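You operate a simulated robot arm through the tools that you are given. There is no shell and no other tool. Be economical: measure what you need, move in short steps, check, and stop when the job is done.

You are at the controls of a simulated two-armed robot. One attempt, no reset.

TASK
Wipe up the spill on the top of the steel bench with the cloth and put it back.

Only the result counts: the job must be done as asked and must still hold three seconds after the hand-in. Knocking over, shifting, dropping, spilling or breaking anything else fails it. Flat cloth is picked up by pressing the open fingertips on it (5 to 10 N) and closing them slowly along it; thin cloth reads only 2 to 8 mm in the jaws.

THE ROBOT
Two 7-joint arms with two-finger grippers on one trunk, on a base that drives. Base frame: it is fixed to the floor where the robot stands at the start and does not move with it; the origin is under the middle of the robot, x ahead of it, y to its left, z up; the surface under the hand at the start is at about z = 860. Lengths are in mm, angles in degrees, forces in N, time in s.
The left shoulder is at the start at [57, 164, 1053], the right one opposite. With the tool pointing down near the work surface each hand reaches from about 300 to 740 mm from the robot's upright axis, wherever it stands, measured 20 degrees to its own side. Payload 2.45 kg a hand.
Tool frame (each hand has its own): the origin (TCP) lies between the finger pads and is the grasp point; the fingertips stand 26 mm ahead of it; z points along the fingers, y is the line along which they close. The gripper opens to 96 mm. The gripper's body begins 69 mm behind the TCP.
Orientation is told as [roll, pitch, yaw] about the base's x, y, z axes, in that order, counted from this pose: with the fingers straight down and closing along the base's y, the tool's x points along the base's -x, its y along +y and its z along -z.

THE INTERFACE
- The arms move only by the tool apply_moves. It takes "left_deltas", "right_deltas" or both (then of equal length, played together; a hand with none holds still); each is a list that holds one entry, the list of rows, each a list of 7 numbers: the shift along the tool's x, y, z in mm, then the turn, a rotation vector about the tool's x, y, z in degrees, then the closure, from 0 (fully open) to 1 (shut). In form: [[[dx, dy, dz, wx, wy, wz, fingers], ...]]. A call has 1 to 10 rows; each row is the pose to reach, as a shift and turn from the pose commanded when the call began, along the tool's axes at that moment. Rows are played at 5 a second. More than 50 mm and 8.6 degrees between two rows, or a gripper value outside its range, and nothing of the call is played. Where a pose cannot be reached the arm comes as near as it can. A force on the tool above 40 N (or 10 N above the force at the start of the call, whichever is more), or a blocked arm, ends the call early, and 0.2 s more pass. Each finger halts on what it meets, pressing with about 39 N; the grip force reading is that of the motor and also rises with nothing between the fingers. The clock runs only during rows and for 0.2 s after the last one: add rows that repeat a pose to give the fingers time. It gives the time, the measured TCP pose, the force on the tool (base axes), the opening and the grip force at its end, in the units of the frame above (readings bear some noise), with the torque about the TCP (base axes, N m) and any sound that the robot's microphone picked up.
- Cameras (640 x 400 px; columns grow to the right, rows downward): "scene" is now at [135.7, 39.3, 1511.3]; the picture's right is [0.57, -0.82, -0.00], its down [-0.73, -0.50, -0.46] and it looks along [0.38, 0.26, -0.89] (base axes); focal length 273 px, centre (320, 200). "left" rides on the left gripper at [82, -3, -98] in its tool frame; the picture's right is [0.04, 1.00, 0.00], its down [-0.73, 0.03, -0.68] and it looks along [-0.68, 0.03, 0.73] (tool axes); focal length 256 px, centre (320, 200). "right" rides on the right gripper at [82, 3, -98] in its tool frame; the picture's right is [-0.04, 1.00, 0.00], its down [-0.73, -0.03, -0.68] and it looks along [-0.68, -0.03, 0.73] (tool axes); focal length 256 px, centre (320, 200). There is no depth. A picture from a camera that has moved, and an enlarged one, comes with that camera's place and axes in the base frame and with its lens.
- camera(camera): a new picture of that camera. The clock stands still meanwhile.
- raise_lower(by): slides the trunk up (or, below 0, down) by that many mm; the arms and the scene camera ride with it, the base frame stays. It gives what a move gives, with no picture.
- steer(legs): drives the robot by 1 to 6 legs, each [ahead, left, turn to the left] in mm, mm and degrees, along the robot's own axes; the way and the turn of a leg run together, so that a leg with both is an arc; at most 1500 mm and 180 degrees a leg. The arms and the cameras ride along, it lands a little off, and it stops where it bumps. It gives what a move gives.
- head_to(pan, tilt): turns the head with the scene camera to pan (to the left, within 120 degrees either way) and tilt (down, from -29 to 69), counted from straight ahead of the robot. It gives what a move gives.
- close_up(camera, box): a new picture of the part [left, top, right, bottom] of that camera's present view, enlarged. The clock stands still meanwhile.
- finish_job(): hands the job in; it is judged then, once.

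Go step by step. Nothing tells you exact positions but the pictures and the camera data: compare them with the known pose of the tool, close in by small moves and look again before you grip or let go. The budget is 120 turns and 108 pictures, counting those below and the enlarged ones. Unless the task says otherwise, let go and move clear before handing in, and close with one line.

The tools are called after "Emit:" as name(argument=value, ...) on one line, values as JSON. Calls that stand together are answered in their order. apply_moves: Moves the arms, as the interface text tells. Its arguments: {"type":"object","properties":{"left_deltas":{"type":"array","items":{"type":"array","items":{"type":"array","items":{"type":"number"}}}},"right_deltas":{"type":"array","items":{"type":"array","items":{"type":"array","items":{"type":"number"}}}}},"required":[]} The other tools are called the same way: raise_lower (by) slides the trunk up or down; steer (legs) drives the base; head_to (pan, tilt) turns the head that bears the scene camera; camera (camera) takes a picture; close_up (camera, box) takes an enlarged picture of a part of a camera's view; finish_job () hands the job in.

At the start:

```text
time: 0.0
left_tcp_pos: [366.6, 344.4, 1073.8]
left_orientation: [0.0, 0.1, 0.1]
left_contact_force: [0.1, -0.2, 0.2]
left_moment: [0.04, -0.01, -0.01]
left_gripper_width: 96.2
left_grasp_force: 0.1
right_tcp_pos: [313.2, 1.4, 1124.5]
right_orientation: [-0.1, 0.1, 0.0]
right_contact_force: [-0.1, -0.9, 0.6]
right_moment: [0.0, 0.04, 0.03]
right_gripper_width: 96.1
right_grasp_force: 0.1
trunk travel left (down, up): [-225.0, 342.0]
robot x, y, heading: [-3.3, -0.1, -0.0]
head pan, tilt: [34.5, 62.5]
```

scene: 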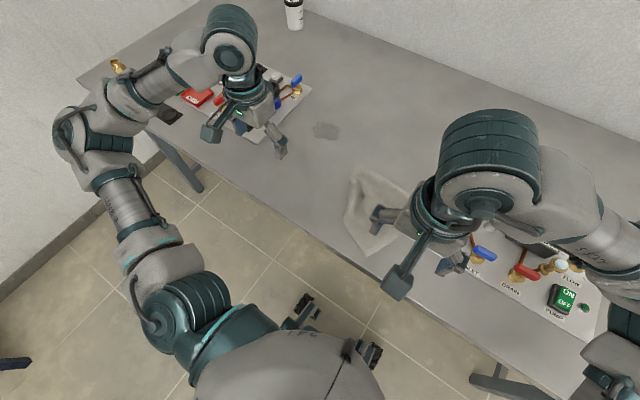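
right: 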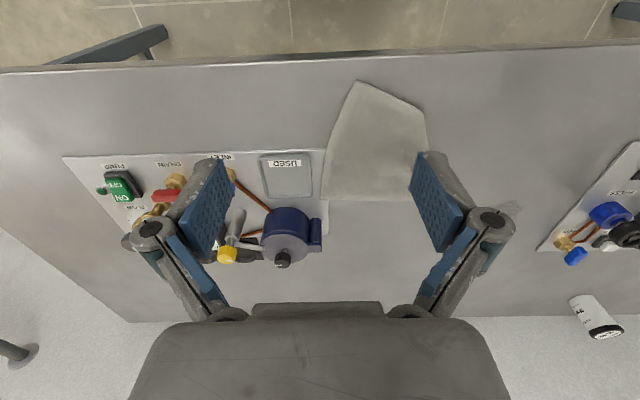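
left: 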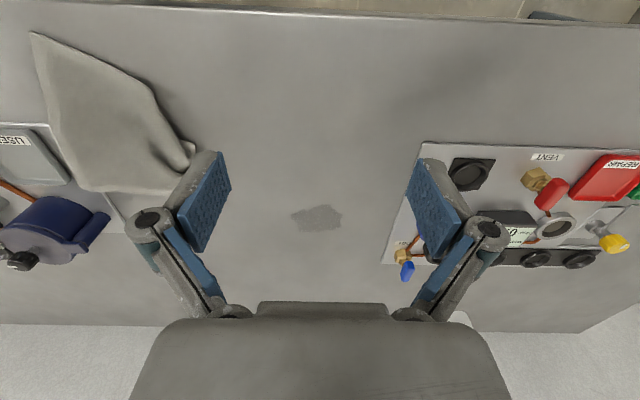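

I see the spill at about (616, 350) and the cloth at about x 350–575, y −10–170, near the right panel. I'll look closer before choosing where to pinch.

Emit:
close_up(camera="right", box=[240, 60, 540, 250])

Emit:
close_up(camera="left", box=[0, 10, 360, 250])

Emit:
close_up(camera="scene", box=[180, 50, 480, 260])

```text
2.11 times, centred on (390, 155) of right
camera zoom: at [231.7, 5.9, 1221.3], right [0.04, 1.0, 0.0], down [0.73, -0.03, 0.68], along [0.68, -0.03, -0.73], focal length 539 px, centre (173, 295)
```

zoom: 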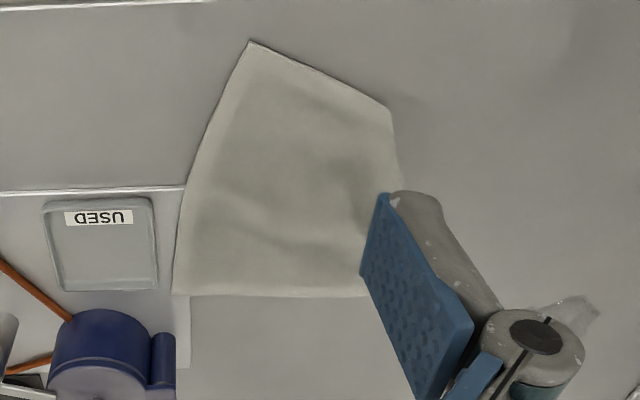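

```text
1.67 times, centred on (180, 130) of left
camera zoom: at [286.2, 342.3, 1171.0], right [-0.04, 1.0, 0.0], down [0.73, 0.03, 0.68], along [0.68, 0.03, -0.73], focal length 427 px, centre (553, 317)
```

zoom: 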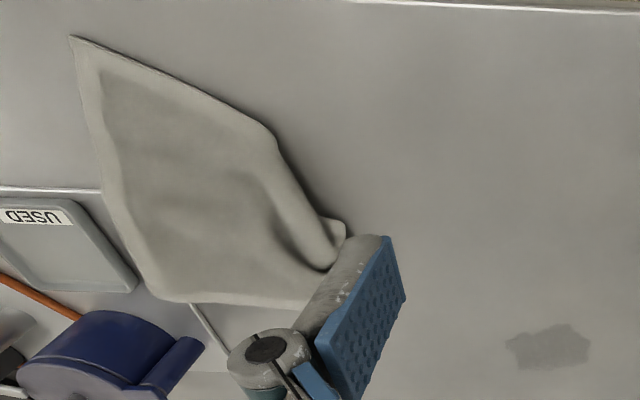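

```text
1.90 times, centred on (330, 155) of scene
camera zoom: at [135.7, 39.3, 1511.3], right [0.57, -0.82, 0.0], down [-0.73, -0.5, -0.46], along [0.38, 0.26, -0.89], focal length 520 px, centre (301, 286)
```

zoom: 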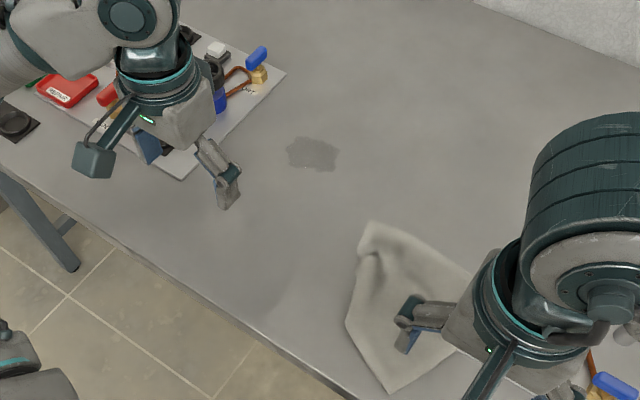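

The patch between the panels is the only spill I can see, and the cloth lies beside the right panel. I'll move the right arm aside, then shift the base 150 mm left so the left hand reaches both places.

Emit:
apply_moves(right_deltas=[[[0, -40, 0, 0, 0, 0, 0], [0, -80, 0, 0, 0, 0, 0], [0, -120, 0, 0, 0, 0, 0], [0, -160, 0, 0, 0, 0, 0], [0, -200, 0, 0, 0, 0, 0], [0, -240, 0, 0, 0, 0, 0], [0, -240, 0, 0, 0, 0, 0]]])

Emit:
steer(legs=[[0, 150, 0]])

Emit:
head_to(pan=0, tilt=55)

Emit:
camera(camera="scene")

```text
time: 1.6
left_tcp_pos: [364.7, 340.7, 1074.2]
left_orientation: [0.1, -0.1, 0.0]
left_contact_force: [-0.6, -0.1, 0.9]
left_moment: [-0.03, 0.03, -0.01]
left_gripper_width: 96.0
left_grasp_force: 0.1
right_tcp_pos: [310.1, -244.8, 1128.5]
right_orientation: [0.1, -0.1, -0.1]
right_contact_force: [0.5, -0.6, -0.3]
right_moment: [-0.01, 0.01, 0.02]
right_gripper_width: 96.0
right_grasp_force: 0.0
trunk travel left (down, up): [-225.0, 342.0]
robot x, y, heading: [-0.3, -3.5, 0.0]
head pan, tilt: [34.5, 62.5]
```

```text
time: 3.0
left_tcp_pos: [364.0, 461.8, 1081.1]
left_orientation: [1.5, -0.2, -0.2]
left_contact_force: [0.7, -0.6, 0.7]
left_moment: [0.09, 0.05, -0.02]
left_gripper_width: 96.2
left_grasp_force: 0.1
right_tcp_pos: [309.2, -123.4, 1120.3]
right_orientation: [1.5, -0.1, -0.3]
right_contact_force: [0.8, -0.9, 0.1]
right_moment: [0.09, 0.01, -0.02]
right_gripper_width: 95.7
right_grasp_force: 0.1
trunk travel left (down, up): [-225.0, 342.0]
robot x, y, heading: [0.9, 142.5, 0.2]
head pan, tilt: [34.5, 62.5]
```

```text
time: 4.0
left_tcp_pos: [360.7, 504.4, 1070.2]
left_orientation: [-0.7, -0.3, -0.1]
left_contact_force: [-0.6, 1.2, -0.4]
left_moment: [-0.09, 0.0, 0.02]
left_gripper_width: 96.2
left_grasp_force: 0.1
right_tcp_pos: [306.9, -80.0, 1131.4]
right_orientation: [-0.7, -0.2, -0.1]
right_contact_force: [-0.3, -0.1, -0.3]
right_moment: [-0.05, -0.04, 0.03]
right_gripper_width: 96.0
right_grasp_force: 0.1
trunk travel left (down, up): [-225.0, 342.0]
robot x, y, heading: [-2.9, 145.5, -0.0]
head pan, tilt: [0.0, 55.0]
```

```text
101 pictures are left
camera scene: at [154.8, 141.9, 1520.2], right [0.0, -1.0, 0.0], down [-0.82, 0.0, -0.57], along [0.57, 0.0, -0.82], focal length 273 px, centre (320, 200)
```

scene: 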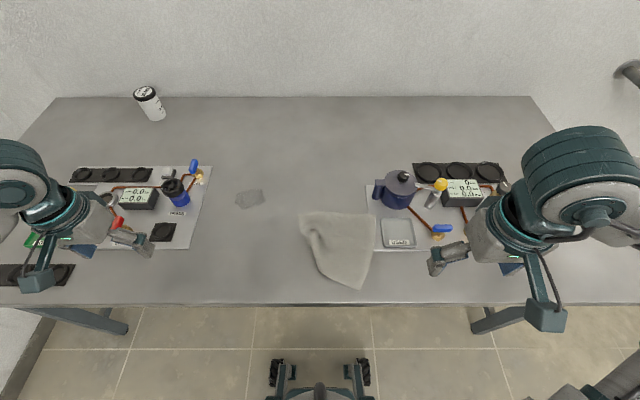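

Emit:
close_up(camera="scene", box=[220, 170, 420, 300])

```text
3.08 times, centred on (320, 235) of scene
camera zoom: at [154.8, 141.9, 1520.2], right [0.0, -1.0, 0.0], down [-0.82, 0.0, -0.57], along [0.57, 0.0, -0.82], focal length 840 px, centre (320, 92)
```

zoom: 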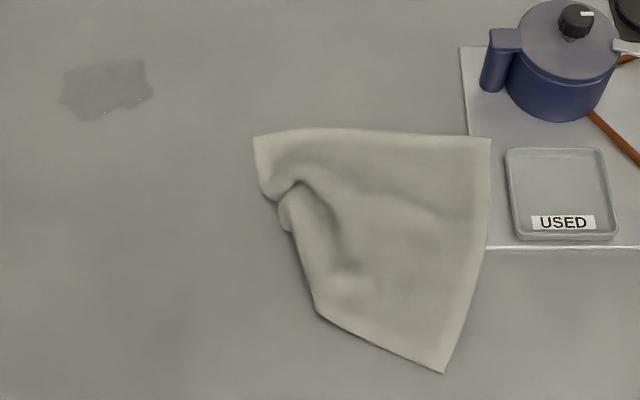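

The cloth's corners are at about (563, 204), (560, −15), (348, 45) and (398, 143), and the spill's centre is at (614, 347). I'll bring the left hand above the middle of the cloth.

Emit:
apply_moves(left_deltas=[[[-10, -42, 0, 0, 0, 0, 0], [-22, -84, 0, 0, 0, 0, 0], [-34, -126, 0, 0, 0, 0, 0], [-46, -168, 0, 0, 0, 0, 0], [-58, -210, 0, 0, 0, 0, 0], [-70, -252, 0, 0, 0, 0, 0], [-82, -294, 0, 0, 0, 0, 0], [-94, -336, 0, 0, 0, 0, 0], [-106, -378, 0, 0, 0, 0, 0], [-112, -409, 0, 0, 0, 0, 0]]])

Emit:
apply_moves(left_deltas=[[[0, 0, 40, 0, 0, 0, 0], [0, 0, 80, 0, 0, 0, 0], [0, 0, 110, 0, 0, 0, 0], [0, 0, 110, 0, 0, 0, 0], [0, 0, 110, 0, 0, 0, 0]]])

Emit:
camera(camera="left")

Emit:
camera(camera="scene")

```text
time: 6.4
left_tcp_pos: [465.5, 46.2, 1073.7]
left_orientation: [1.3, -0.7, -0.5]
left_contact_force: [-1.5, -0.7, 0.1]
left_moment: [0.06, -0.11, 0.0]
left_gripper_width: 96.2
left_grasp_force: 0.1
right_tcp_pos: [301.5, -130.1, 1124.2]
right_orientation: [1.4, -0.4, -0.7]
right_contact_force: [-0.2, -0.4, 0.8]
right_moment: [0.05, 0.02, 0.01]
right_gripper_width: 96.0
right_grasp_force: 0.1
trunk travel left (down, up): [-225.0, 342.0]
robot x, y, heading: [-0.4, 134.9, -0.3]
head pan, tilt: [0.0, 55.0]
stopped in row 10 (left hand): the arm was blocked; the commanded pose is now the measured one
```

```text
time: 7.6
left_tcp_pos: [465.9, 95.4, 969.3]
left_orientation: [-0.9, -0.5, -0.2]
left_contact_force: [1.4, 1.1, 0.5]
left_moment: [-0.06, 0.08, 0.0]
left_gripper_width: 95.9
left_grasp_force: 0.1
right_tcp_pos: [302.7, -77.3, 1133.7]
right_orientation: [-0.9, -0.5, -0.3]
right_contact_force: [0.2, 0.1, -0.2]
right_moment: [-0.02, -0.01, 0.02]
right_gripper_width: 95.9
right_grasp_force: 0.0
trunk travel left (down, up): [-225.0, 342.0]
robot x, y, heading: [0.1, 146.2, -0.2]
head pan, tilt: [0.0, 55.0]
```

```text
99 pictures are left
camera left: at [383.6, 94.7, 1066.1], right [-0.04, 1.0, -0.02], down [0.73, 0.04, 0.69], along [0.69, 0.01, -0.73], focal length 256 px, centre (320, 200)
```

left: 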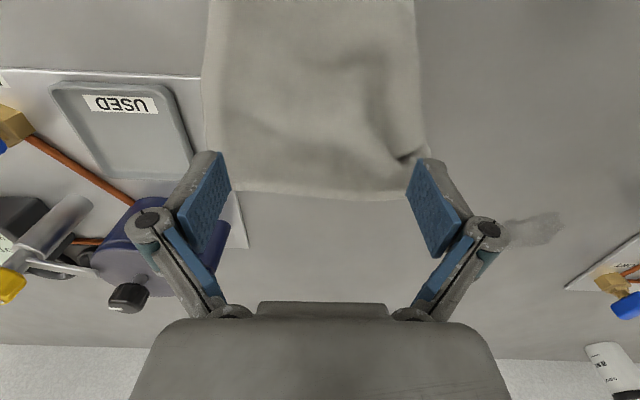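

```text
98 pictures are left
camera scene: at [155.9, 170.8, 1520.0], right [0.0, -1.0, 0.02], down [-0.82, -0.01, -0.57], along [0.57, -0.01, -0.82], focal length 273 px, centre (320, 200)
```

scene: 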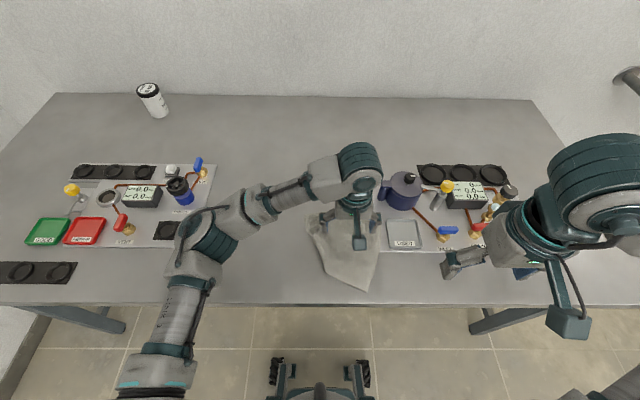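

The hand is above the cloth, but the body sways after fast moves, so I'll let it settle and go down slowly.

Emit:
apply_moves(left_deltas=[[[0, 0, 10, 0, 0, 0, 0], [0, 0, 20, 0, 0, 0, 0], [0, 0, 30, 0, 0, 0, 0], [0, 0, 40, 0, 0, 0, 0], [0, 0, 50, 0, 0, 0, 0], [0, 0, 60, 0, 0, 0, 0], [0, 0, 60, 0, 0, 0, 0], [0, 0, 60, 0, 0, 0, 0], [0, 0, 60, 0, 0, 0, 0]]])

Emit:
camera(camera="left")

```text
time: 9.6
left_tcp_pos: [467.7, 57.2, 904.6]
left_orientation: [0.8, -0.7, -0.6]
left_contact_force: [-0.5, -1.0, 0.7]
left_moment: [0.06, -0.02, 0.01]
left_gripper_width: 96.2
left_grasp_force: 0.1
right_tcp_pos: [301.4, -122.9, 1126.5]
right_orientation: [1.0, -0.4, -0.6]
right_contact_force: [0.0, -0.2, 0.6]
right_moment: [0.02, 0.03, -0.03]
right_gripper_width: 96.2
right_grasp_force: 0.0
trunk travel left (down, up): [-225.0, 342.0]
robot x, y, heading: [2.0, 134.7, 0.0]
head pan, tilt: [0.0, 55.0]
```

```text
97 pictures are left
camera left: at [385.0, 53.0, 1002.8], right [-0.03, 1.0, 0.01], down [0.73, 0.01, 0.69], along [0.69, 0.03, -0.73], focal length 256 px, centre (320, 200)
```

left: 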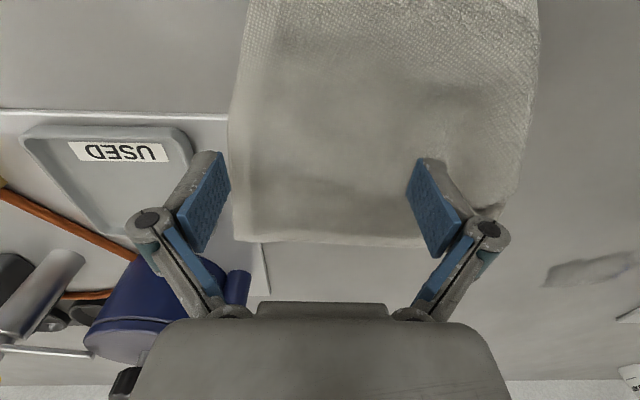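

The body is still swaying sideways, so I'll hold until it dies down.

Emit:
apply_moves(left_deltas=[[[0, 0, 0, 0, 0, 0, 0], [0, 0, 0, 0, 0, 0, 0], [0, 0, 0, 0, 0, 0, 0], [0, 0, 0, 0, 0, 0, 0], [0, 0, 0, 0, 0, 0, 0], [0, 0, 0, 0, 0, 0, 0], [0, 0, 0, 0, 0, 0, 0], [0, 0, 0, 0, 0, 0, 0], [0, 0, 0, 0, 0, 0, 0], [0, 0, 0, 0, 0, 0, 0]]])

Emit:
apply_moves(left_deltas=[[[0, 0, 0, 0, 0, 0, 0], [0, 0, 0, 0, 0, 0, 0]]])

Emit:
apply_moves(left_deltas=[[[0, 0, 0, 0, 0, 0, 0], [0, 0, 0, 0, 0, 0, 0]]])

```text
time: 11.8
left_tcp_pos: [468.5, 86.5, 907.0]
left_orientation: [-0.5, -0.6, 0.0]
left_contact_force: [0.7, 0.3, 0.1]
left_moment: [-0.04, 0.11, 0.03]
left_gripper_width: 95.9
left_grasp_force: 0.1
right_tcp_pos: [303.7, -86.2, 1131.2]
right_orientation: [-0.5, -0.3, -0.3]
right_contact_force: [0.1, 1.0, 0.2]
right_moment: [-0.01, -0.03, 0.02]
right_gripper_width: 96.2
right_grasp_force: 0.0
trunk travel left (down, up): [-225.0, 342.0]
robot x, y, heading: [-0.1, 141.9, -0.0]
head pan, tilt: [0.0, 55.0]
```

```text
time: 12.4
left_tcp_pos: [467.7, 61.9, 906.4]
left_orientation: [0.6, -0.6, -0.3]
left_contact_force: [-0.2, -0.2, 0.0]
left_moment: [0.01, -0.06, -0.04]
left_gripper_width: 95.8
left_grasp_force: 0.0
right_tcp_pos: [303.4, -116.8, 1126.2]
right_orientation: [0.7, -0.4, -0.6]
right_contact_force: [-1.0, 0.0, 0.6]
right_moment: [-0.03, -0.01, -0.02]
right_gripper_width: 95.9
right_grasp_force: 0.0
trunk travel left (down, up): [-225.0, 342.0]
robot x, y, heading: [-4.5, 133.9, -0.1]
head pan, tilt: [0.0, 55.0]
```

```text
time: 13.0
left_tcp_pos: [468.9, 62.0, 905.5]
left_orientation: [0.7, -0.7, -0.3]
left_contact_force: [-1.5, 0.0, 0.5]
left_moment: [-0.01, -0.03, -0.02]
left_gripper_width: 96.1
left_grasp_force: 0.0
right_tcp_pos: [302.1, -117.5, 1127.0]
right_orientation: [0.8, -0.4, -0.6]
right_contact_force: [-0.7, -1.3, -0.3]
right_moment: [-0.01, -0.02, -0.02]
right_gripper_width: 96.1
right_grasp_force: 0.2
trunk travel left (down, up): [-225.0, 342.0]
robot x, y, heading: [-1.5, 135.5, -0.1]
head pan, tilt: [0.0, 55.0]
```

Emit:
apply_moves(left_deltas=[[[0, 0, 0, 0, 0, 0, 0], [0, 0, 0, 0, 0, 0, 0], [0, 0, 0, 0, 0, 0, 0], [0, 0, 0, 0, 0, 0, 0], [0, 0, 0, 0, 0, 0, 0], [0, 0, 0, 0, 0, 0, 0], [0, 0, 0, 0, 0, 0, 0], [0, 0, 0, 0, 0, 0, 0], [0, 0, 0, 0, 0, 0, 0], [0, 0, 0, 0, 0, 0, 0]]])

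Emit:
apply_moves(left_deltas=[[[0, 0, 0, 0, 0, 0, 0], [0, 0, 0, 0, 0, 0, 0], [0, 0, 0, 0, 0, 0, 0], [0, 0, 0, 0, 0, 0, 0], [0, 0, 0, 0, 0, 0, 0], [0, 0, 0, 0, 0, 0, 0], [0, 0, 0, 0, 0, 0, 0], [0, 0, 0, 0, 0, 0, 0], [0, 0, 0, 0, 0, 0, 0], [0, 0, 0, 0, 0, 0, 0]]])

Emit:
apply_moves(left_deltas=[[[0, 0, 0, 0, 0, 0, 0]]])

Emit:
apply_moves(left_deltas=[[[0, 0, 0, 0, 0, 0, 0]]])

Emit:
apply_moves(left_deltas=[[[0, 0, 0, 0, 0, 0, 0]]])

```text
time: 15.2
left_tcp_pos: [468.0, 81.0, 907.3]
left_orientation: [-0.2, -0.6, -0.1]
left_contact_force: [-0.2, 0.5, -0.1]
left_moment: [-0.01, 0.04, 0.02]
left_gripper_width: 96.2
left_grasp_force: 0.1
right_tcp_pos: [302.9, -96.4, 1131.4]
right_orientation: [-0.2, -0.5, -0.4]
right_contact_force: [0.2, -0.1, -0.9]
right_moment: [-0.02, 0.0, 0.01]
right_gripper_width: 96.0
right_grasp_force: 0.0
trunk travel left (down, up): [-225.0, 342.0]
robot x, y, heading: [1.9, 141.9, -0.2]
head pan, tilt: [0.0, 55.0]
```

```text
time: 17.4
left_tcp_pos: [468.5, 63.9, 904.8]
left_orientation: [0.6, -0.6, -0.3]
left_contact_force: [-1.1, 0.3, -0.3]
left_moment: [0.02, -0.05, -0.01]
left_gripper_width: 95.9
left_grasp_force: 0.0
right_tcp_pos: [302.8, -113.3, 1126.8]
right_orientation: [0.6, -0.4, -0.8]
right_contact_force: [-0.1, 0.2, -0.3]
right_moment: [0.0, -0.04, -0.01]
right_gripper_width: 96.1
right_grasp_force: 0.1
trunk travel left (down, up): [-225.0, 342.0]
robot x, y, heading: [3.1, 136.8, -0.1]
head pan, tilt: [0.0, 55.0]
```

```text
time: 17.8
left_tcp_pos: [467.8, 75.9, 906.9]
left_orientation: [0.1, -0.7, -0.3]
left_contact_force: [0.6, -0.4, 0.2]
left_moment: [-0.02, 0.04, -0.02]
left_gripper_width: 95.8
left_grasp_force: 0.1
right_tcp_pos: [302.8, -101.4, 1130.8]
right_orientation: [0.1, -0.4, -0.4]
right_contact_force: [0.1, 0.4, 0.0]
right_moment: [0.0, 0.02, -0.01]
right_gripper_width: 95.8
right_grasp_force: 0.0
trunk travel left (down, up): [-225.0, 342.0]
robot x, y, heading: [-0.2, 138.8, -0.3]
head pan, tilt: [0.0, 55.0]
```

```text
time: 18.2
left_tcp_pos: [467.5, 66.6, 906.6]
left_orientation: [0.5, -0.6, -0.3]
left_contact_force: [0.1, -0.5, 0.6]
left_moment: [0.05, 0.04, 0.03]
left_gripper_width: 95.8
left_grasp_force: 0.0
right_tcp_pos: [301.8, -111.8, 1127.7]
right_orientation: [0.5, -0.3, -0.5]
right_contact_force: [-0.7, -0.1, 0.5]
right_moment: [0.02, 0.03, -0.01]
right_gripper_width: 96.1
right_grasp_force: 0.1
trunk travel left (down, up): [-225.0, 342.0]
robot x, y, heading: [2.0, 137.1, -0.3]
head pan, tilt: [0.0, 55.0]
```

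```text
time: 18.6
left_tcp_pos: [466.3, 72.5, 905.8]
left_orientation: [0.1, -0.7, -0.2]
left_contact_force: [-0.1, 0.3, -1.0]
left_moment: [-0.04, -0.01, 0.0]
left_gripper_width: 96.1
left_grasp_force: 0.1
right_tcp_pos: [302.9, -103.7, 1130.0]
right_orientation: [0.3, -0.4, -0.6]
right_contact_force: [-0.3, 0.2, 0.2]
right_moment: [0.01, 0.02, 0.03]
right_gripper_width: 96.2
right_grasp_force: 0.1
trunk travel left (down, up): [-225.0, 342.0]
robot x, y, heading: [-0.8, 135.0, 0.2]
head pan, tilt: [0.0, 55.0]
```

The sway is nearly gone. I'll nudge 20 mm left to the centre of the cloth, then press down in steps.

Emit:
apply_moves(left_deltas=[[[0, 3, 1, 0, 0, 0, 0], [0, 6, 2, 0, 0, 0, 0], [0, 9, 3, 0, 0, 0, 0], [0, 12, 4, 0, 0, 0, 0], [0, 15, 6, 0, 0, 0, 0], [0, 18, 8, 0, 0, 0, 0], [0, 20, 10, 0, 0, 0, 0], [0, 20, 10, 0, 0, 0, 0], [0, 20, 10, 0, 0, 0, 0], [0, 20, 10, 0, 0, 0, 0]]])

Emit:
apply_moves(left_deltas=[[[0, 0, 1, 0, 0, 0, 0], [0, 0, 2, 0, 0, 0, 0], [0, 0, 3, 0, 0, 0, 0], [0, 0, 4, 0, 0, 0, 0], [0, 0, 5, 0, 0, 0, 0], [0, 0, 5, 0, 0, 0, 0]]])

Emit:
camera(camera="left")

```text
time: 20.8
left_tcp_pos: [467.3, 90.2, 895.7]
left_orientation: [0.2, -0.6, -0.2]
left_contact_force: [0.6, 0.0, -0.3]
left_moment: [-0.01, 0.0, 0.01]
left_gripper_width: 95.9
left_grasp_force: 0.1
right_tcp_pos: [302.4, -107.4, 1128.3]
right_orientation: [0.2, -0.3, -0.5]
right_contact_force: [-0.8, -1.2, 0.4]
right_moment: [0.01, 0.0, 0.0]
right_gripper_width: 96.0
right_grasp_force: 0.1
trunk travel left (down, up): [-225.0, 342.0]
robot x, y, heading: [-0.8, 137.1, -0.3]
head pan, tilt: [0.0, 55.0]
```

```text
time: 22.2
left_tcp_pos: [468.8, 91.4, 891.2]
left_orientation: [0.3, -0.7, -0.3]
left_contact_force: [0.0, 0.0, -0.3]
left_moment: [0.03, 0.02, 0.0]
left_gripper_width: 96.0
left_grasp_force: 0.1
right_tcp_pos: [301.9, -106.2, 1128.4]
right_orientation: [0.2, -0.4, -0.5]
right_contact_force: [0.1, 0.5, 0.0]
right_moment: [0.02, 0.01, 0.01]
right_gripper_width: 96.1
right_grasp_force: 0.0
trunk travel left (down, up): [-225.0, 342.0]
robot x, y, heading: [3.5, 139.2, 0.2]
head pan, tilt: [0.0, 55.0]
```

```text
96 pictures are left
camera left: at [386.5, 88.7, 988.2], right [-0.04, 1.0, 0.0], down [0.73, 0.02, 0.69], along [0.69, 0.03, -0.73], focal length 256 px, centre (320, 200)
```

left: 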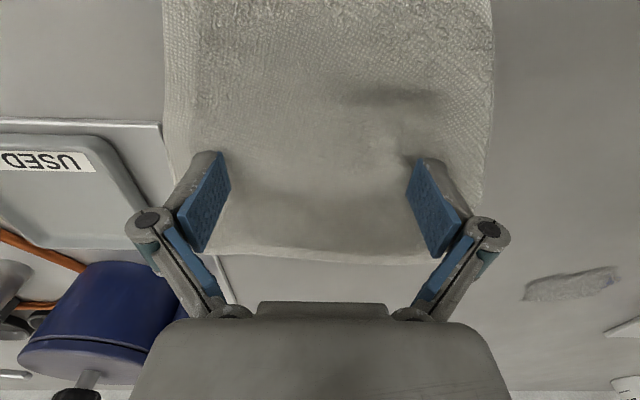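

Emit:
apply_moves(left_deltas=[[[0, 0, 1, 0, 0, 0, 0], [0, 0, 2, 0, 0, 0, 0], [0, 0, 3, 0, 0, 0, 0], [0, 0, 4, 0, 0, 0, 0], [0, 0, 4, 0, 0, 0, 0]]])

```text
time: 23.4
left_tcp_pos: [468.4, 90.3, 887.4]
left_orientation: [0.3, -0.6, -0.3]
left_contact_force: [-0.2, -0.1, 0.0]
left_moment: [0.05, 0.0, -0.02]
left_gripper_width: 96.0
left_grasp_force: 0.1
right_tcp_pos: [302.5, -106.2, 1129.1]
right_orientation: [0.3, -0.4, -0.6]
right_contact_force: [-0.3, 0.5, 0.0]
right_moment: [0.01, 0.02, -0.02]
right_gripper_width: 96.0
right_grasp_force: 0.0
trunk travel left (down, up): [-225.0, 342.0]
robot x, y, heading: [1.2, 140.1, 0.0]
head pan, tilt: [0.0, 55.0]
```

Emit:
apply_moves(left_deltas=[[[0, 0, 1, 0, 0, 0, 0], [0, 0, 2, 0, 0, 0, 0], [0, 0, 2, 0, 0, 0, 0]]])

Emit:
apply_moves(left_deltas=[[[0, 0, 1, 0, 0, 0, 0], [0, 0, 1, 0, 0, 0, 0]]])

```text
time: 24.2
left_tcp_pos: [469.0, 90.6, 884.2]
left_orientation: [0.3, -0.5, -0.3]
left_contact_force: [-0.1, -0.8, 0.8]
left_moment: [0.12, 0.01, 0.0]
left_gripper_width: 96.1
left_grasp_force: 0.0
right_tcp_pos: [302.2, -106.2, 1129.8]
right_orientation: [0.2, -0.4, -0.5]
right_contact_force: [-0.7, 0.0, -0.3]
right_moment: [-0.01, -0.03, -0.02]
right_gripper_width: 96.2
right_grasp_force: 0.1
trunk travel left (down, up): [-225.0, 342.0]
robot x, y, heading: [-3.5, 135.9, -0.1]
head pan, tilt: [0.0, 55.0]
```

```text
time: 24.8
left_tcp_pos: [468.6, 89.5, 883.7]
left_orientation: [0.3, -0.6, -0.3]
left_contact_force: [0.8, 0.1, 1.8]
left_moment: [0.11, -0.01, 0.01]
left_gripper_width: 96.1
left_grasp_force: 0.1
right_tcp_pos: [302.5, -106.6, 1128.7]
right_orientation: [0.3, -0.4, -0.4]
right_contact_force: [-0.4, 0.1, -0.2]
right_moment: [0.02, 0.03, 0.0]
right_gripper_width: 96.0
right_grasp_force: 0.0
trunk travel left (down, up): [-225.0, 342.0]
robot x, y, heading: [-0.3, 136.3, -0.2]
head pan, tilt: [0.0, 55.0]
```

Contact is beginning. I'll press on to about 7 N.

Emit:
apply_moves(left_deltas=[[[0, 0, 1, 0, 0, 0, 0], [0, 0, 1.5, 0, 0, 0, 0], [0, 0, 1.5, 0, 0, 0, 0]]])

Emit:
apply_moves(left_deltas=[[[0, 0, 1, 0, 0, 0, 0], [0, 0, 1, 0, 0, 0, 0]]])

```text
time: 25.6
left_tcp_pos: [468.4, 89.9, 881.9]
left_orientation: [0.3, -0.6, -0.2]
left_contact_force: [1.0, 0.7, 4.4]
left_moment: [0.16, 0.0, -0.05]
left_gripper_width: 96.0
left_grasp_force: 0.1
right_tcp_pos: [302.8, -106.3, 1129.0]
right_orientation: [0.2, -0.4, -0.5]
right_contact_force: [0.8, -0.5, 0.5]
right_moment: [0.0, -0.01, 0.03]
right_gripper_width: 96.0
right_grasp_force: 0.0
trunk travel left (down, up): [-225.0, 342.0]
robot x, y, heading: [2.9, 137.7, 0.0]
head pan, tilt: [0.0, 55.0]
```

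```text
time: 26.2
left_tcp_pos: [468.3, 90.1, 881.0]
left_orientation: [0.3, -0.6, -0.2]
left_contact_force: [0.4, 0.8, 5.0]
left_moment: [0.26, -0.01, -0.01]
left_gripper_width: 96.2
left_grasp_force: 0.1
right_tcp_pos: [302.7, -107.2, 1128.2]
right_orientation: [0.3, -0.5, -0.5]
right_contact_force: [0.1, -0.2, -0.9]
right_moment: [0.01, -0.03, -0.01]
right_gripper_width: 95.8
right_grasp_force: 0.0
trunk travel left (down, up): [-225.0, 342.0]
robot x, y, heading: [3.8, 136.6, -0.1]
head pan, tilt: [0.0, 55.0]
```

The force is all on the +y finger, where the cloth is thicker. I'll tilt slightly and press a little more.

Emit:
apply_moves(left_deltas=[[[0, 0, 0.5, -1, 0, 0, 0], [0, 0, 1, -1.5, 0, 0, 0], [0, 0, 1, -1.5, 0, 0, 0]]])

```text
time: 27.0
left_tcp_pos: [468.1, 88.7, 879.9]
left_orientation: [1.8, -0.6, -0.3]
left_contact_force: [1.1, 0.3, 3.6]
left_moment: [0.24, -0.05, -0.06]
left_gripper_width: 96.3
left_grasp_force: 0.0
right_tcp_pos: [301.8, -108.2, 1129.1]
right_orientation: [0.4, -0.4, -0.5]
right_contact_force: [-0.2, -0.1, -0.3]
right_moment: [0.0, 0.0, 0.01]
right_gripper_width: 96.2
right_grasp_force: 0.1
trunk travel left (down, up): [-225.0, 342.0]
robot x, y, heading: [-1.5, 139.0, -0.0]
head pan, tilt: [0.0, 55.0]
```

Emit:
apply_moves(left_deltas=[[[0, 0, 1, -0.5, 0, 0, 0], [0, 0, 2, -1, 0, 0, 0], [0, 0, 2, -1, 0, 0, 0]]])

```text
time: 27.8
left_tcp_pos: [468.0, 89.9, 878.1]
left_orientation: [2.8, -0.7, -0.4]
left_contact_force: [1.0, 1.3, 5.9]
left_moment: [0.34, 0.0, -0.03]
left_gripper_width: 96.2
left_grasp_force: 0.1
right_tcp_pos: [302.2, -106.9, 1130.9]
right_orientation: [0.3, -0.3, -0.5]
right_contact_force: [-0.1, -0.1, -0.7]
right_moment: [-0.01, 0.01, 0.0]
right_gripper_width: 95.8
right_grasp_force: 0.2
trunk travel left (down, up): [-225.0, 342.0]
robot x, y, heading: [-1.5, 139.1, -0.0]
head pan, tilt: [0.0, 55.0]
```

Emit:
close_up(camera="left", box=[120, 60, 520, 310])

```text
1.60 times, centred on (320, 185) of left
camera zoom: at [384.7, 83.3, 975.5], right [-0.04, 1.0, 0.05], down [0.73, -0.01, 0.69], along [0.69, 0.06, -0.72], focal length 410 px, centre (320, 224)
```

zoom: 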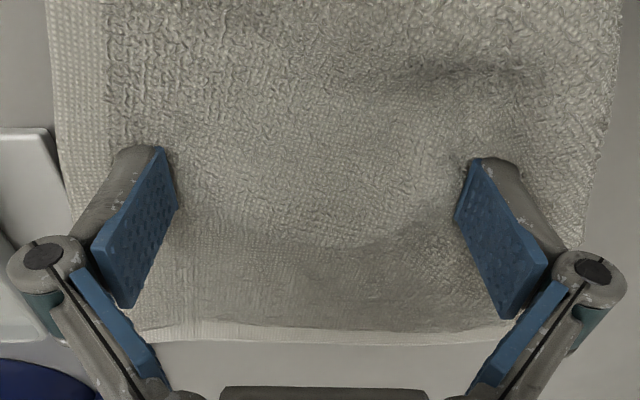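

Emit:
apply_moves(left_deltas=[[[0, 0, 1, -1, 0, 0, 0], [0, 0, 1.5, -2, 0, 0, 0], [0, 0, 1.5, -2, 0, 0, 0]]])

```text
time: 28.6
left_tcp_pos: [466.1, 90.1, 877.3]
left_orientation: [4.9, -0.6, -0.3]
left_contact_force: [0.4, -0.8, 10.6]
left_moment: [0.06, -0.03, 0.0]
left_gripper_width: 96.7
left_grasp_force: 0.0
right_tcp_pos: [302.4, -107.1, 1129.2]
right_orientation: [0.3, -0.3, -0.6]
right_contact_force: [-0.4, -0.1, -1.0]
right_moment: [-0.04, -0.02, 0.01]
right_gripper_width: 96.2
right_grasp_force: 0.0
trunk travel left (down, up): [-225.0, 342.0]
robot x, y, heading: [0.6, 139.5, 0.0]
head pan, tilt: [0.0, 55.0]
```

Both tips now press evenly at about 10 N, so I'll close slowly along the cloth.

Emit:
apply_moves(left_deltas=[[[0, 0, -0.5, 0, 0, 0, 0.06], [0, 0, -0.5, 0, 0, 0, 0.12], [0, 0, -0.5, 0, 0, 0, 0.18], [0, 0, -0.5, 0, 0, 0, 0.24], [0, 0, -0.5, 0, 0, 0, 0.3], [0, 0, -0.5, 0, 0, 0, 0.36], [0, 0, -0.5, 0, 0, 0, 0.42], [0, 0, -0.5, 0, 0, 0, 0.48], [0, 0, -0.5, 0, 0, 0, 0.54], [0, 0, -0.5, 0, 0, 0, 0.6]]])

Emit:
camera(camera="left")

```text
time: 30.4
left_tcp_pos: [464.5, 88.3, 892.0]
left_orientation: [3.8, -2.0, -0.4]
left_contact_force: [2.3, -10.4, 56.3]
left_moment: [0.43, -0.28, -0.07]
left_gripper_width: 7.6
left_grasp_force: 36.3
right_tcp_pos: [294.3, -104.0, 1133.2]
right_orientation: [0.2, -0.8, -0.5]
right_contact_force: [0.4, -0.4, 0.2]
right_moment: [0.01, 0.01, -0.02]
right_gripper_width: 95.9
right_grasp_force: 0.0
trunk travel left (down, up): [-225.0, 342.0]
robot x, y, heading: [-0.7, 137.0, 0.1]
head pan, tilt: [0.0, 55.0]
stopped in row 9 (left hand): the force on the tool passed its limit at 47 N (the readings are from after the stop); the commanded pose is now the measured one
```

```text
94 pictures are left
camera left: at [379.4, 80.6, 986.7], right [-0.03, 1.0, 0.07], down [0.71, -0.02, 0.71], along [0.7, 0.07, -0.71], focal length 256 px, centre (320, 200)
```

left: 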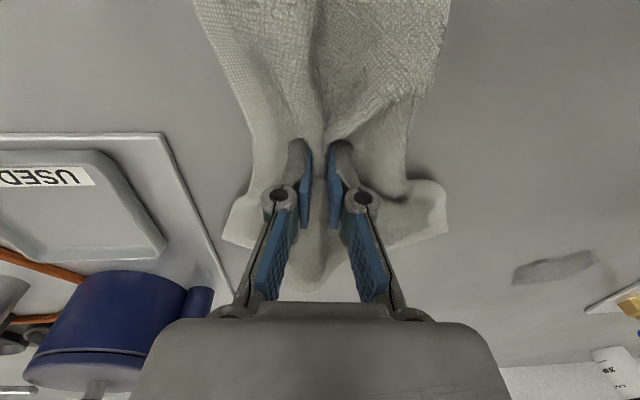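

The cloth is pinched (7.6 mm) and the tool is pressing hard. I'll grip fully and lift gently.

Emit:
apply_moves(left_deltas=[[[0, 0, -2, 0, 0, 0, 0.8], [0, 0, -6, 0, 0, 0, 1], [0, 0, -10, 0, 0, 0, 1], [0, 0, -20, 0, 0, 0, 1], [0, 0, -30, 0, 0, 0, 1], [0, 0, -40, 0, 0, 0, 1], [0, 0, -50, 0, 0, 0, 1], [0, 0, -50, 0, 0, 0, 1], [0, 0, -50, 0, 0, 0, 1]]])

Emit:
camera(camera="left")

Emit:
camera(camera="scene")

```text
time: 32.5
left_tcp_pos: [464.7, 86.9, 931.0]
left_orientation: [4.5, -1.0, -0.3]
left_contact_force: [-0.2, -0.9, -0.2]
left_moment: [0.17, 0.0, 0.04]
left_gripper_width: 8.2
left_grasp_force: 36.2
right_tcp_pos: [299.6, -105.5, 1130.2]
right_orientation: [0.3, -0.5, -0.5]
right_contact_force: [0.6, 0.4, -0.3]
right_moment: [0.0, 0.01, -0.01]
right_gripper_width: 96.1
right_grasp_force: 0.0
trunk travel left (down, up): [-225.0, 342.0]
robot x, y, heading: [-3.3, 142.4, 0.0]
head pan, tilt: [0.0, 55.0]
```

```text
93 pictures are left
camera left: at [381.3, 77.8, 1027.8], right [-0.04, 1.0, 0.08], down [0.72, -0.03, 0.69], along [0.69, 0.08, -0.72], focal length 256 px, centre (320, 200)
```

left: 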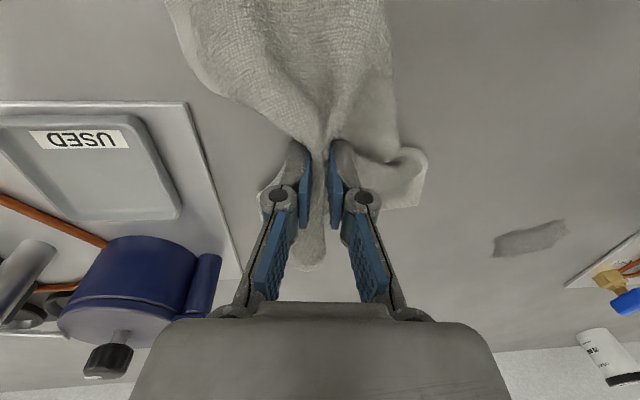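

```text
92 pictures are left
camera scene: at [156.3, 135.0, 1520.1], right [0.0, -1.0, 0.0], down [-0.82, 0.0, -0.57], along [0.57, 0.0, -0.82], focal length 273 px, centre (320, 200)
```

scene: 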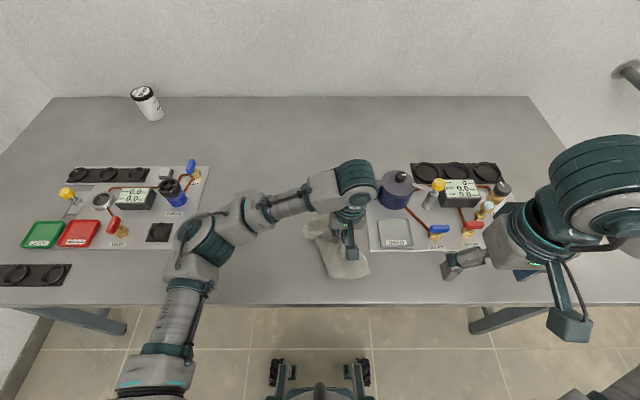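

The cloth hangs securely from the jaws. I'll level the hand and raise it a little, then carry it slowly to the spill.

Emit:
apply_moves(left_deltas=[[[0, 0, -10, 1.5, 0, 0, 1], [0, 0, -20, 3, 0, 0, 1], [0, 0, -30, 4.5, 0, 0, 1], [0, 0, -30, 4.5, 0, 0, 1], [0, 0, -30, 4.5, 0, 0, 1]]])

Emit:
apply_moves(left_deltas=[[[-5, 9, 0, 0, 0, 0, 1], [-17, 28, 0, 0, 0, 0, 1], [-30, 50, 0, 0, 0, 0, 1], [-43, 74, 0, 0, 0, 0, 1], [-56, 98, 0, 0, 0, 0, 1], [-69, 122, 0, 0, 0, 0, 1], [-80, 144, 0, 0, 0, 0, 1], [-90, 163, 0, 0, 0, 0, 1], [-97, 177, 0, 0, 0, 0, 1], [-100, 183, 0, 0, 0, 0, 1]]])

Emit:
apply_moves(left_deltas=[[[-4, 6, 0, 0, 0, 0, 1], [-12, 20, 0, 0, 0, 0, 1], [-22, 38, 0, 0, 0, 0, 1], [-32, 54, 0, 0, 0, 0, 1], [-38, 66, 0, 0, 0, 0, 1], [-42, 72, 0, 0, 0, 0, 1], [-42, 72, 0, 0, 0, 0, 1], [-42, 72, 0, 0, 0, 0, 1], [-42, 72, 0, 0, 0, 0, 1], [-42, 72, 0, 0, 0, 0, 1]]])

Emit:
camera(camera="left")

Emit:
camera(camera="scene")

```text
time: 33.6
left_tcp_pos: [465.3, 85.2, 963.3]
left_orientation: [0.0, -1.1, -0.3]
left_contact_force: [0.2, -0.1, -0.5]
left_moment: [0.15, 0.02, 0.03]
left_gripper_width: 8.3
left_grasp_force: 35.5
right_tcp_pos: [299.0, -105.9, 1130.5]
right_orientation: [0.3, -0.5, -0.6]
right_contact_force: [-0.2, 0.4, 0.3]
right_moment: [0.01, 0.0, 0.05]
right_gripper_width: 95.9
right_grasp_force: 0.1
trunk travel left (down, up): [-225.0, 342.0]
robot x, y, heading: [0.4, 142.6, 0.0]
head pan, tilt: [0.0, 55.0]
```

```text
time: 35.9
left_tcp_pos: [567.8, 266.9, 963.3]
left_orientation: [0.1, -1.1, -0.2]
left_contact_force: [0.7, 1.1, -0.2]
left_moment: [0.16, 0.03, 0.03]
left_gripper_width: 8.3
left_grasp_force: 36.0
right_tcp_pos: [300.5, -105.7, 1131.0]
right_orientation: [0.2, -0.5, -0.4]
right_contact_force: [0.6, -0.2, 0.2]
right_moment: [0.0, 0.05, 0.02]
right_gripper_width: 96.2
right_grasp_force: 0.0
trunk travel left (down, up): [-225.0, 342.0]
robot x, y, heading: [-1.6, 138.2, 0.1]
head pan, tilt: [0.0, 55.0]
```

```text
time: 38.0
left_tcp_pos: [607.8, 339.0, 964.1]
left_orientation: [0.0, -1.1, -0.2]
left_contact_force: [-0.3, 0.5, -0.5]
left_moment: [0.17, -0.03, 0.01]
left_gripper_width: 8.1
left_grasp_force: 36.2
right_tcp_pos: [300.1, -105.3, 1129.4]
right_orientation: [0.3, -0.5, -0.5]
right_contact_force: [-0.3, -0.4, -0.2]
right_moment: [0.0, 0.02, 0.02]
right_gripper_width: 95.8
right_grasp_force: 0.1
trunk travel left (down, up): [-225.0, 342.0]
robot x, y, heading: [-0.5, 140.2, -0.0]
head pan, tilt: [0.0, 55.0]
```

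```text
91 pictures are left
camera left: at [524.3, 337.6, 1060.4], right [-0.03, 1.0, 0.0], down [0.72, 0.03, 0.69], along [0.69, 0.02, -0.72], focal length 256 px, centre (320, 200)
```

left: 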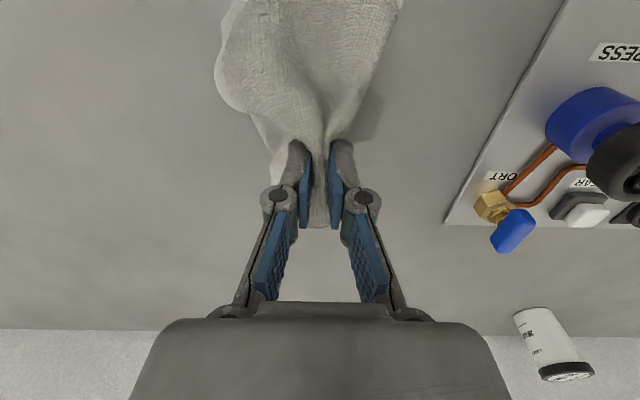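

```text
90 pictures are left
camera scene: at [156.6, 137.2, 1520.1], right [0.0, -1.0, 0.0], down [-0.82, 0.0, -0.57], along [0.57, 0.0, -0.82], focal length 273 px, centre (320, 200)
```

scene: 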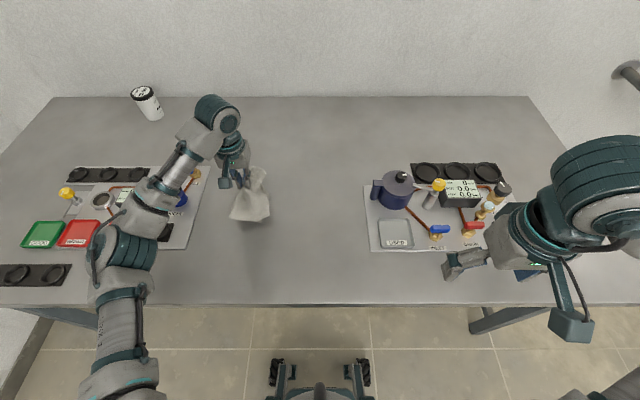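

The cloth is over the spill and the arm is clear of the panel. Next I lower it onto the surface.

Emit:
apply_moves(left_deltas=[[[0, 0, 10, 0, 0, 0, 1], [0, 0, 20, 0, 0, 0, 1], [0, 0, 30, 0, 0, 0, 1], [0, 0, 40, 0, 0, 0, 1], [0, 0, 50, 0, 0, 0, 1], [0, 0, 58, 0, 0, 0, 1], [0, 0, 64, 0, 0, 0, 1], [0, 0, 68, 0, 0, 0, 1], [0, 0, 68, 0, 0, 0, 1]]])

Emit:
apply_moves(left_deltas=[[[0, 0, 2, 0, 0, 0, 1], [0, 0, 4, 0, 0, 0, 1], [0, 0, 4, 0, 0, 0, 1]]])

Emit:
camera(camera="left")

```text
time: 40.0
left_tcp_pos: [607.3, 339.1, 898.7]
left_orientation: [-0.1, -1.4, -0.2]
left_contact_force: [4.4, 1.0, 23.2]
left_moment: [0.11, -0.05, 0.02]
left_gripper_width: 7.8
left_grasp_force: 35.8
right_tcp_pos: [298.5, -106.2, 1131.2]
right_orientation: [0.2, -0.6, -0.5]
right_contact_force: [-1.2, -1.3, 0.3]
right_moment: [0.01, 0.01, -0.02]
right_gripper_width: 95.8
right_grasp_force: 0.0
trunk travel left (down, up): [-225.0, 342.0]
robot x, y, heading: [2.6, 140.8, -0.2]
head pan, tilt: [0.0, 55.0]
```

```text
time: 40.9
left_tcp_pos: [607.4, 338.8, 899.0]
left_orientation: [-0.2, -1.7, -0.3]
left_contact_force: [-2.5, -1.5, 21.6]
left_moment: [0.07, 0.12, 0.01]
left_gripper_width: 8.2
left_grasp_force: 35.3
right_tcp_pos: [297.8, -105.9, 1131.3]
right_orientation: [0.3, -0.5, -0.4]
right_contact_force: [0.8, -0.5, -0.3]
right_moment: [0.0, 0.04, 0.03]
right_gripper_width: 96.0
right_grasp_force: 0.0
trunk travel left (down, up): [-225.0, 342.0]
robot x, y, heading: [-4.1, 137.3, 0.0]
head pan, tilt: [0.0, 55.0]
stopped in row 3 (left hand): the force on the tool passed its limit at 41 N (the readings are from after the stop); the commanded pose is now the measured one
```

```text
89 pictures are left
camera left: at [523.8, 338.5, 993.8], right [-0.03, 1.0, 0.0], down [0.71, 0.03, 0.7], along [0.7, 0.02, -0.71], focal length 256 px, centre (320, 200)
```

left: 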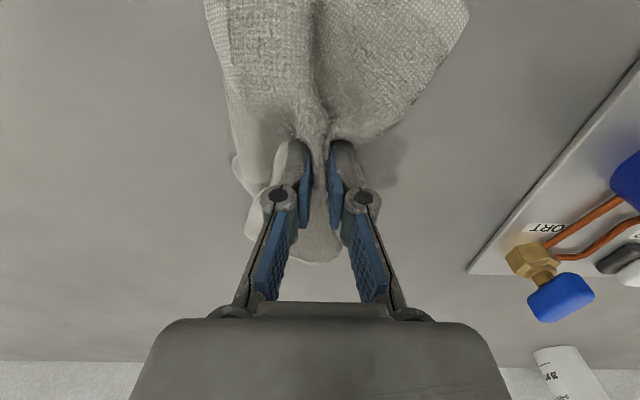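

The cloth is pressed on the spill at about 20 N, and a wet edge shows on the +y side. I'll ease off slightly and wipe in zigzag strokes.

Emit:
apply_moves(left_deltas=[[[0, 15, -1, 0, 0, 0, 1], [0, 30, -1, 0, 0, 0, 1], [0, 45, -1, 0, 0, 0, 1], [0, 55, -1, 0, 0, 0, 1], [-12, 58, -1, 0, 0, 0, 1], [-22, 50, -1, 0, 0, 0, 1], [-22, 35, -1, 0, 0, 0, 1], [-22, 15, -1, 0, 0, 0, 1], [-22, -5, -1, 0, 0, 0, 1], [-22, -25, -1, 0, 0, 0, 1]]])

Emit:
camera(camera="left")

```text
time: 43.0
left_tcp_pos: [628.8, 315.5, 897.6]
left_orientation: [-0.1, -1.5, -0.3]
left_contact_force: [-0.8, 3.8, 15.6]
left_moment: [0.21, 0.01, 0.0]
left_gripper_width: 7.7
left_grasp_force: 35.9
right_tcp_pos: [296.5, -105.3, 1131.2]
right_orientation: [0.3, -0.7, -0.4]
right_contact_force: [0.3, 0.0, -1.0]
right_moment: [-0.02, 0.02, 0.0]
right_gripper_width: 96.3
right_grasp_force: 0.1
trunk travel left (down, up): [-225.0, 342.0]
robot x, y, heading: [1.2, 139.5, 0.1]
head pan, tilt: [0.0, 55.0]
```

```text
88 pictures are left
camera left: at [546.2, 314.1, 994.2], right [-0.04, 1.0, 0.0], down [0.72, 0.03, 0.7], along [0.7, 0.02, -0.72], focal length 256 px, centre (320, 200)
```

left: 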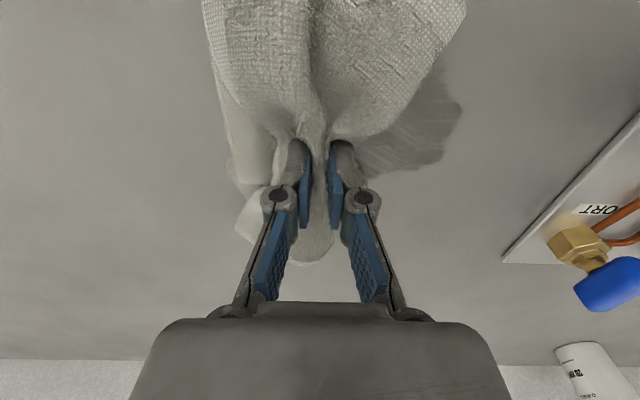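

Emit:
close_up(camera="left", box=[320, 40, 520, 200])

Emit:
close_up(camera="scene", box=[180, 140, 330, 250])

```text
2.50 times, centred on (420, 120) of left
camera zoom: at [546.2, 314.1, 994.2], right [-0.04, 1.0, 0.0], down [0.72, 0.03, 0.7], along [0.7, 0.02, -0.72], focal length 640 px, centre (70, 400)
```

zoom: 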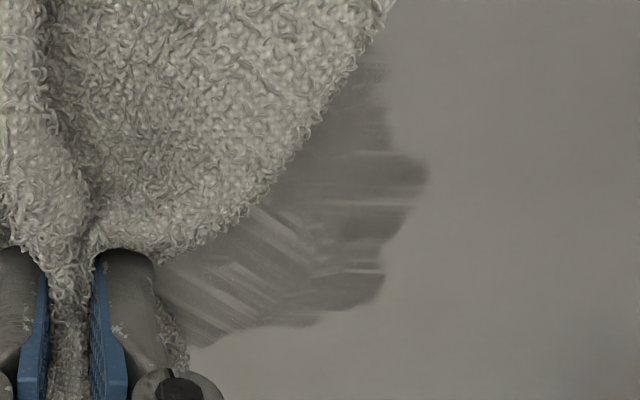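

```text
3.64 times, centred on (255, 195) of scene
camera zoom: at [153.8, 136.6, 1520.5], right [0.0, -1.0, 0.0], down [-0.82, 0.0, -0.57], along [0.57, 0.0, -0.82], focal length 993 px, centre (556, 218)
```

zoom: 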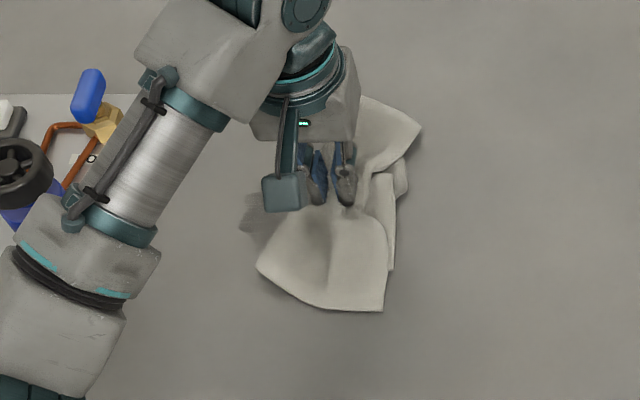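

Wiping lifts the liquid in streaks, with wet patches left over about x 582–652, y 305–394. I'll cover the whole area in overlapping strokes with a bit more pressure.

Emit:
apply_moves(left_deltas=[[[0, 20, 0.5, 0, 0, 0, 1], [0, 40, 0.5, 0, 0, 0, 1], [0, 60, 0.5, 0, 0, 0, 1], [0, 78, 0.5, 0, 0, 0, 1], [-8, 84, 0.5, 0, 0, 0, 1], [-16, 75, 0.5, 0, 0, 0, 1], [-16, 55, 0.5, 0, 0, 0, 1], [-16, 32, 0.5, 0, 0, 0, 1], [-16, 9, 0.5, 0, 0, 0, 1], [-16, -12, 0.5, 0, 0, 0, 1]]])

Emit:
apply_moves(left_deltas=[[[15, 0, 0, 0, 0, 0, 1], [28, 10, 0, 0, 0, 0, 1], [28, 30, 0, 0, 0, 0, 1], [28, 52, 0, 0, 0, 0, 1], [28, 74, 0, 0, 0, 0, 1], [28, 92, 0, 0, 0, 0, 1], [40, 90, 0, 0, 0, 0, 1], [42, 70, 0, 0, 0, 0, 1], [42, 48, 0, 0, 0, 0, 1], [42, 25, 0, 0, 0, 0, 1]]])

Emit:
camera(camera="left")

```text
time: 45.2
left_tcp_pos: [643.8, 303.1, 896.1]
left_orientation: [0.0, -1.5, -0.3]
left_contact_force: [0.1, 7.2, 21.9]
left_moment: [0.22, 0.0, 0.01]
left_gripper_width: 7.8
left_grasp_force: 36.1
right_tcp_pos: [295.7, -105.7, 1131.1]
right_orientation: [0.3, -0.7, -0.5]
right_contact_force: [0.0, 0.9, 1.0]
right_moment: [0.01, 0.03, 0.0]
right_gripper_width: 96.1
right_grasp_force: 0.1
trunk travel left (down, up): [-225.0, 342.0]
robot x, y, heading: [1.1, 138.0, 0.1]
head pan, tilt: [0.0, 55.0]
```

```text
time: 47.5
left_tcp_pos: [604.1, 327.3, 896.9]
left_orientation: [0.0, -1.5, -0.3]
left_contact_force: [-0.6, 6.6, 23.4]
left_moment: [0.25, 0.02, -0.02]
left_gripper_width: 7.9
left_grasp_force: 35.3
right_tcp_pos: [296.9, -106.8, 1130.3]
right_orientation: [0.4, -0.6, -0.5]
right_contact_force: [-0.2, -0.4, -0.3]
right_moment: [-0.01, 0.0, 0.0]
right_gripper_width: 96.1
right_grasp_force: 0.0
trunk travel left (down, up): [-225.0, 342.0]
robot x, y, heading: [-1.9, 139.2, 0.2]
head pan, tilt: [0.0, 55.0]
```

```text
85 pictures are left
camera left: at [519.7, 325.7, 993.1], right [-0.04, 1.0, 0.0], down [0.72, 0.03, 0.7], along [0.7, 0.02, -0.72], focal length 256 px, centre (320, 200)
```

left: 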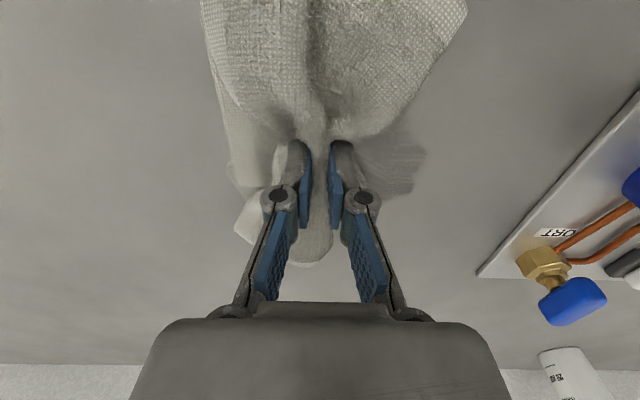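

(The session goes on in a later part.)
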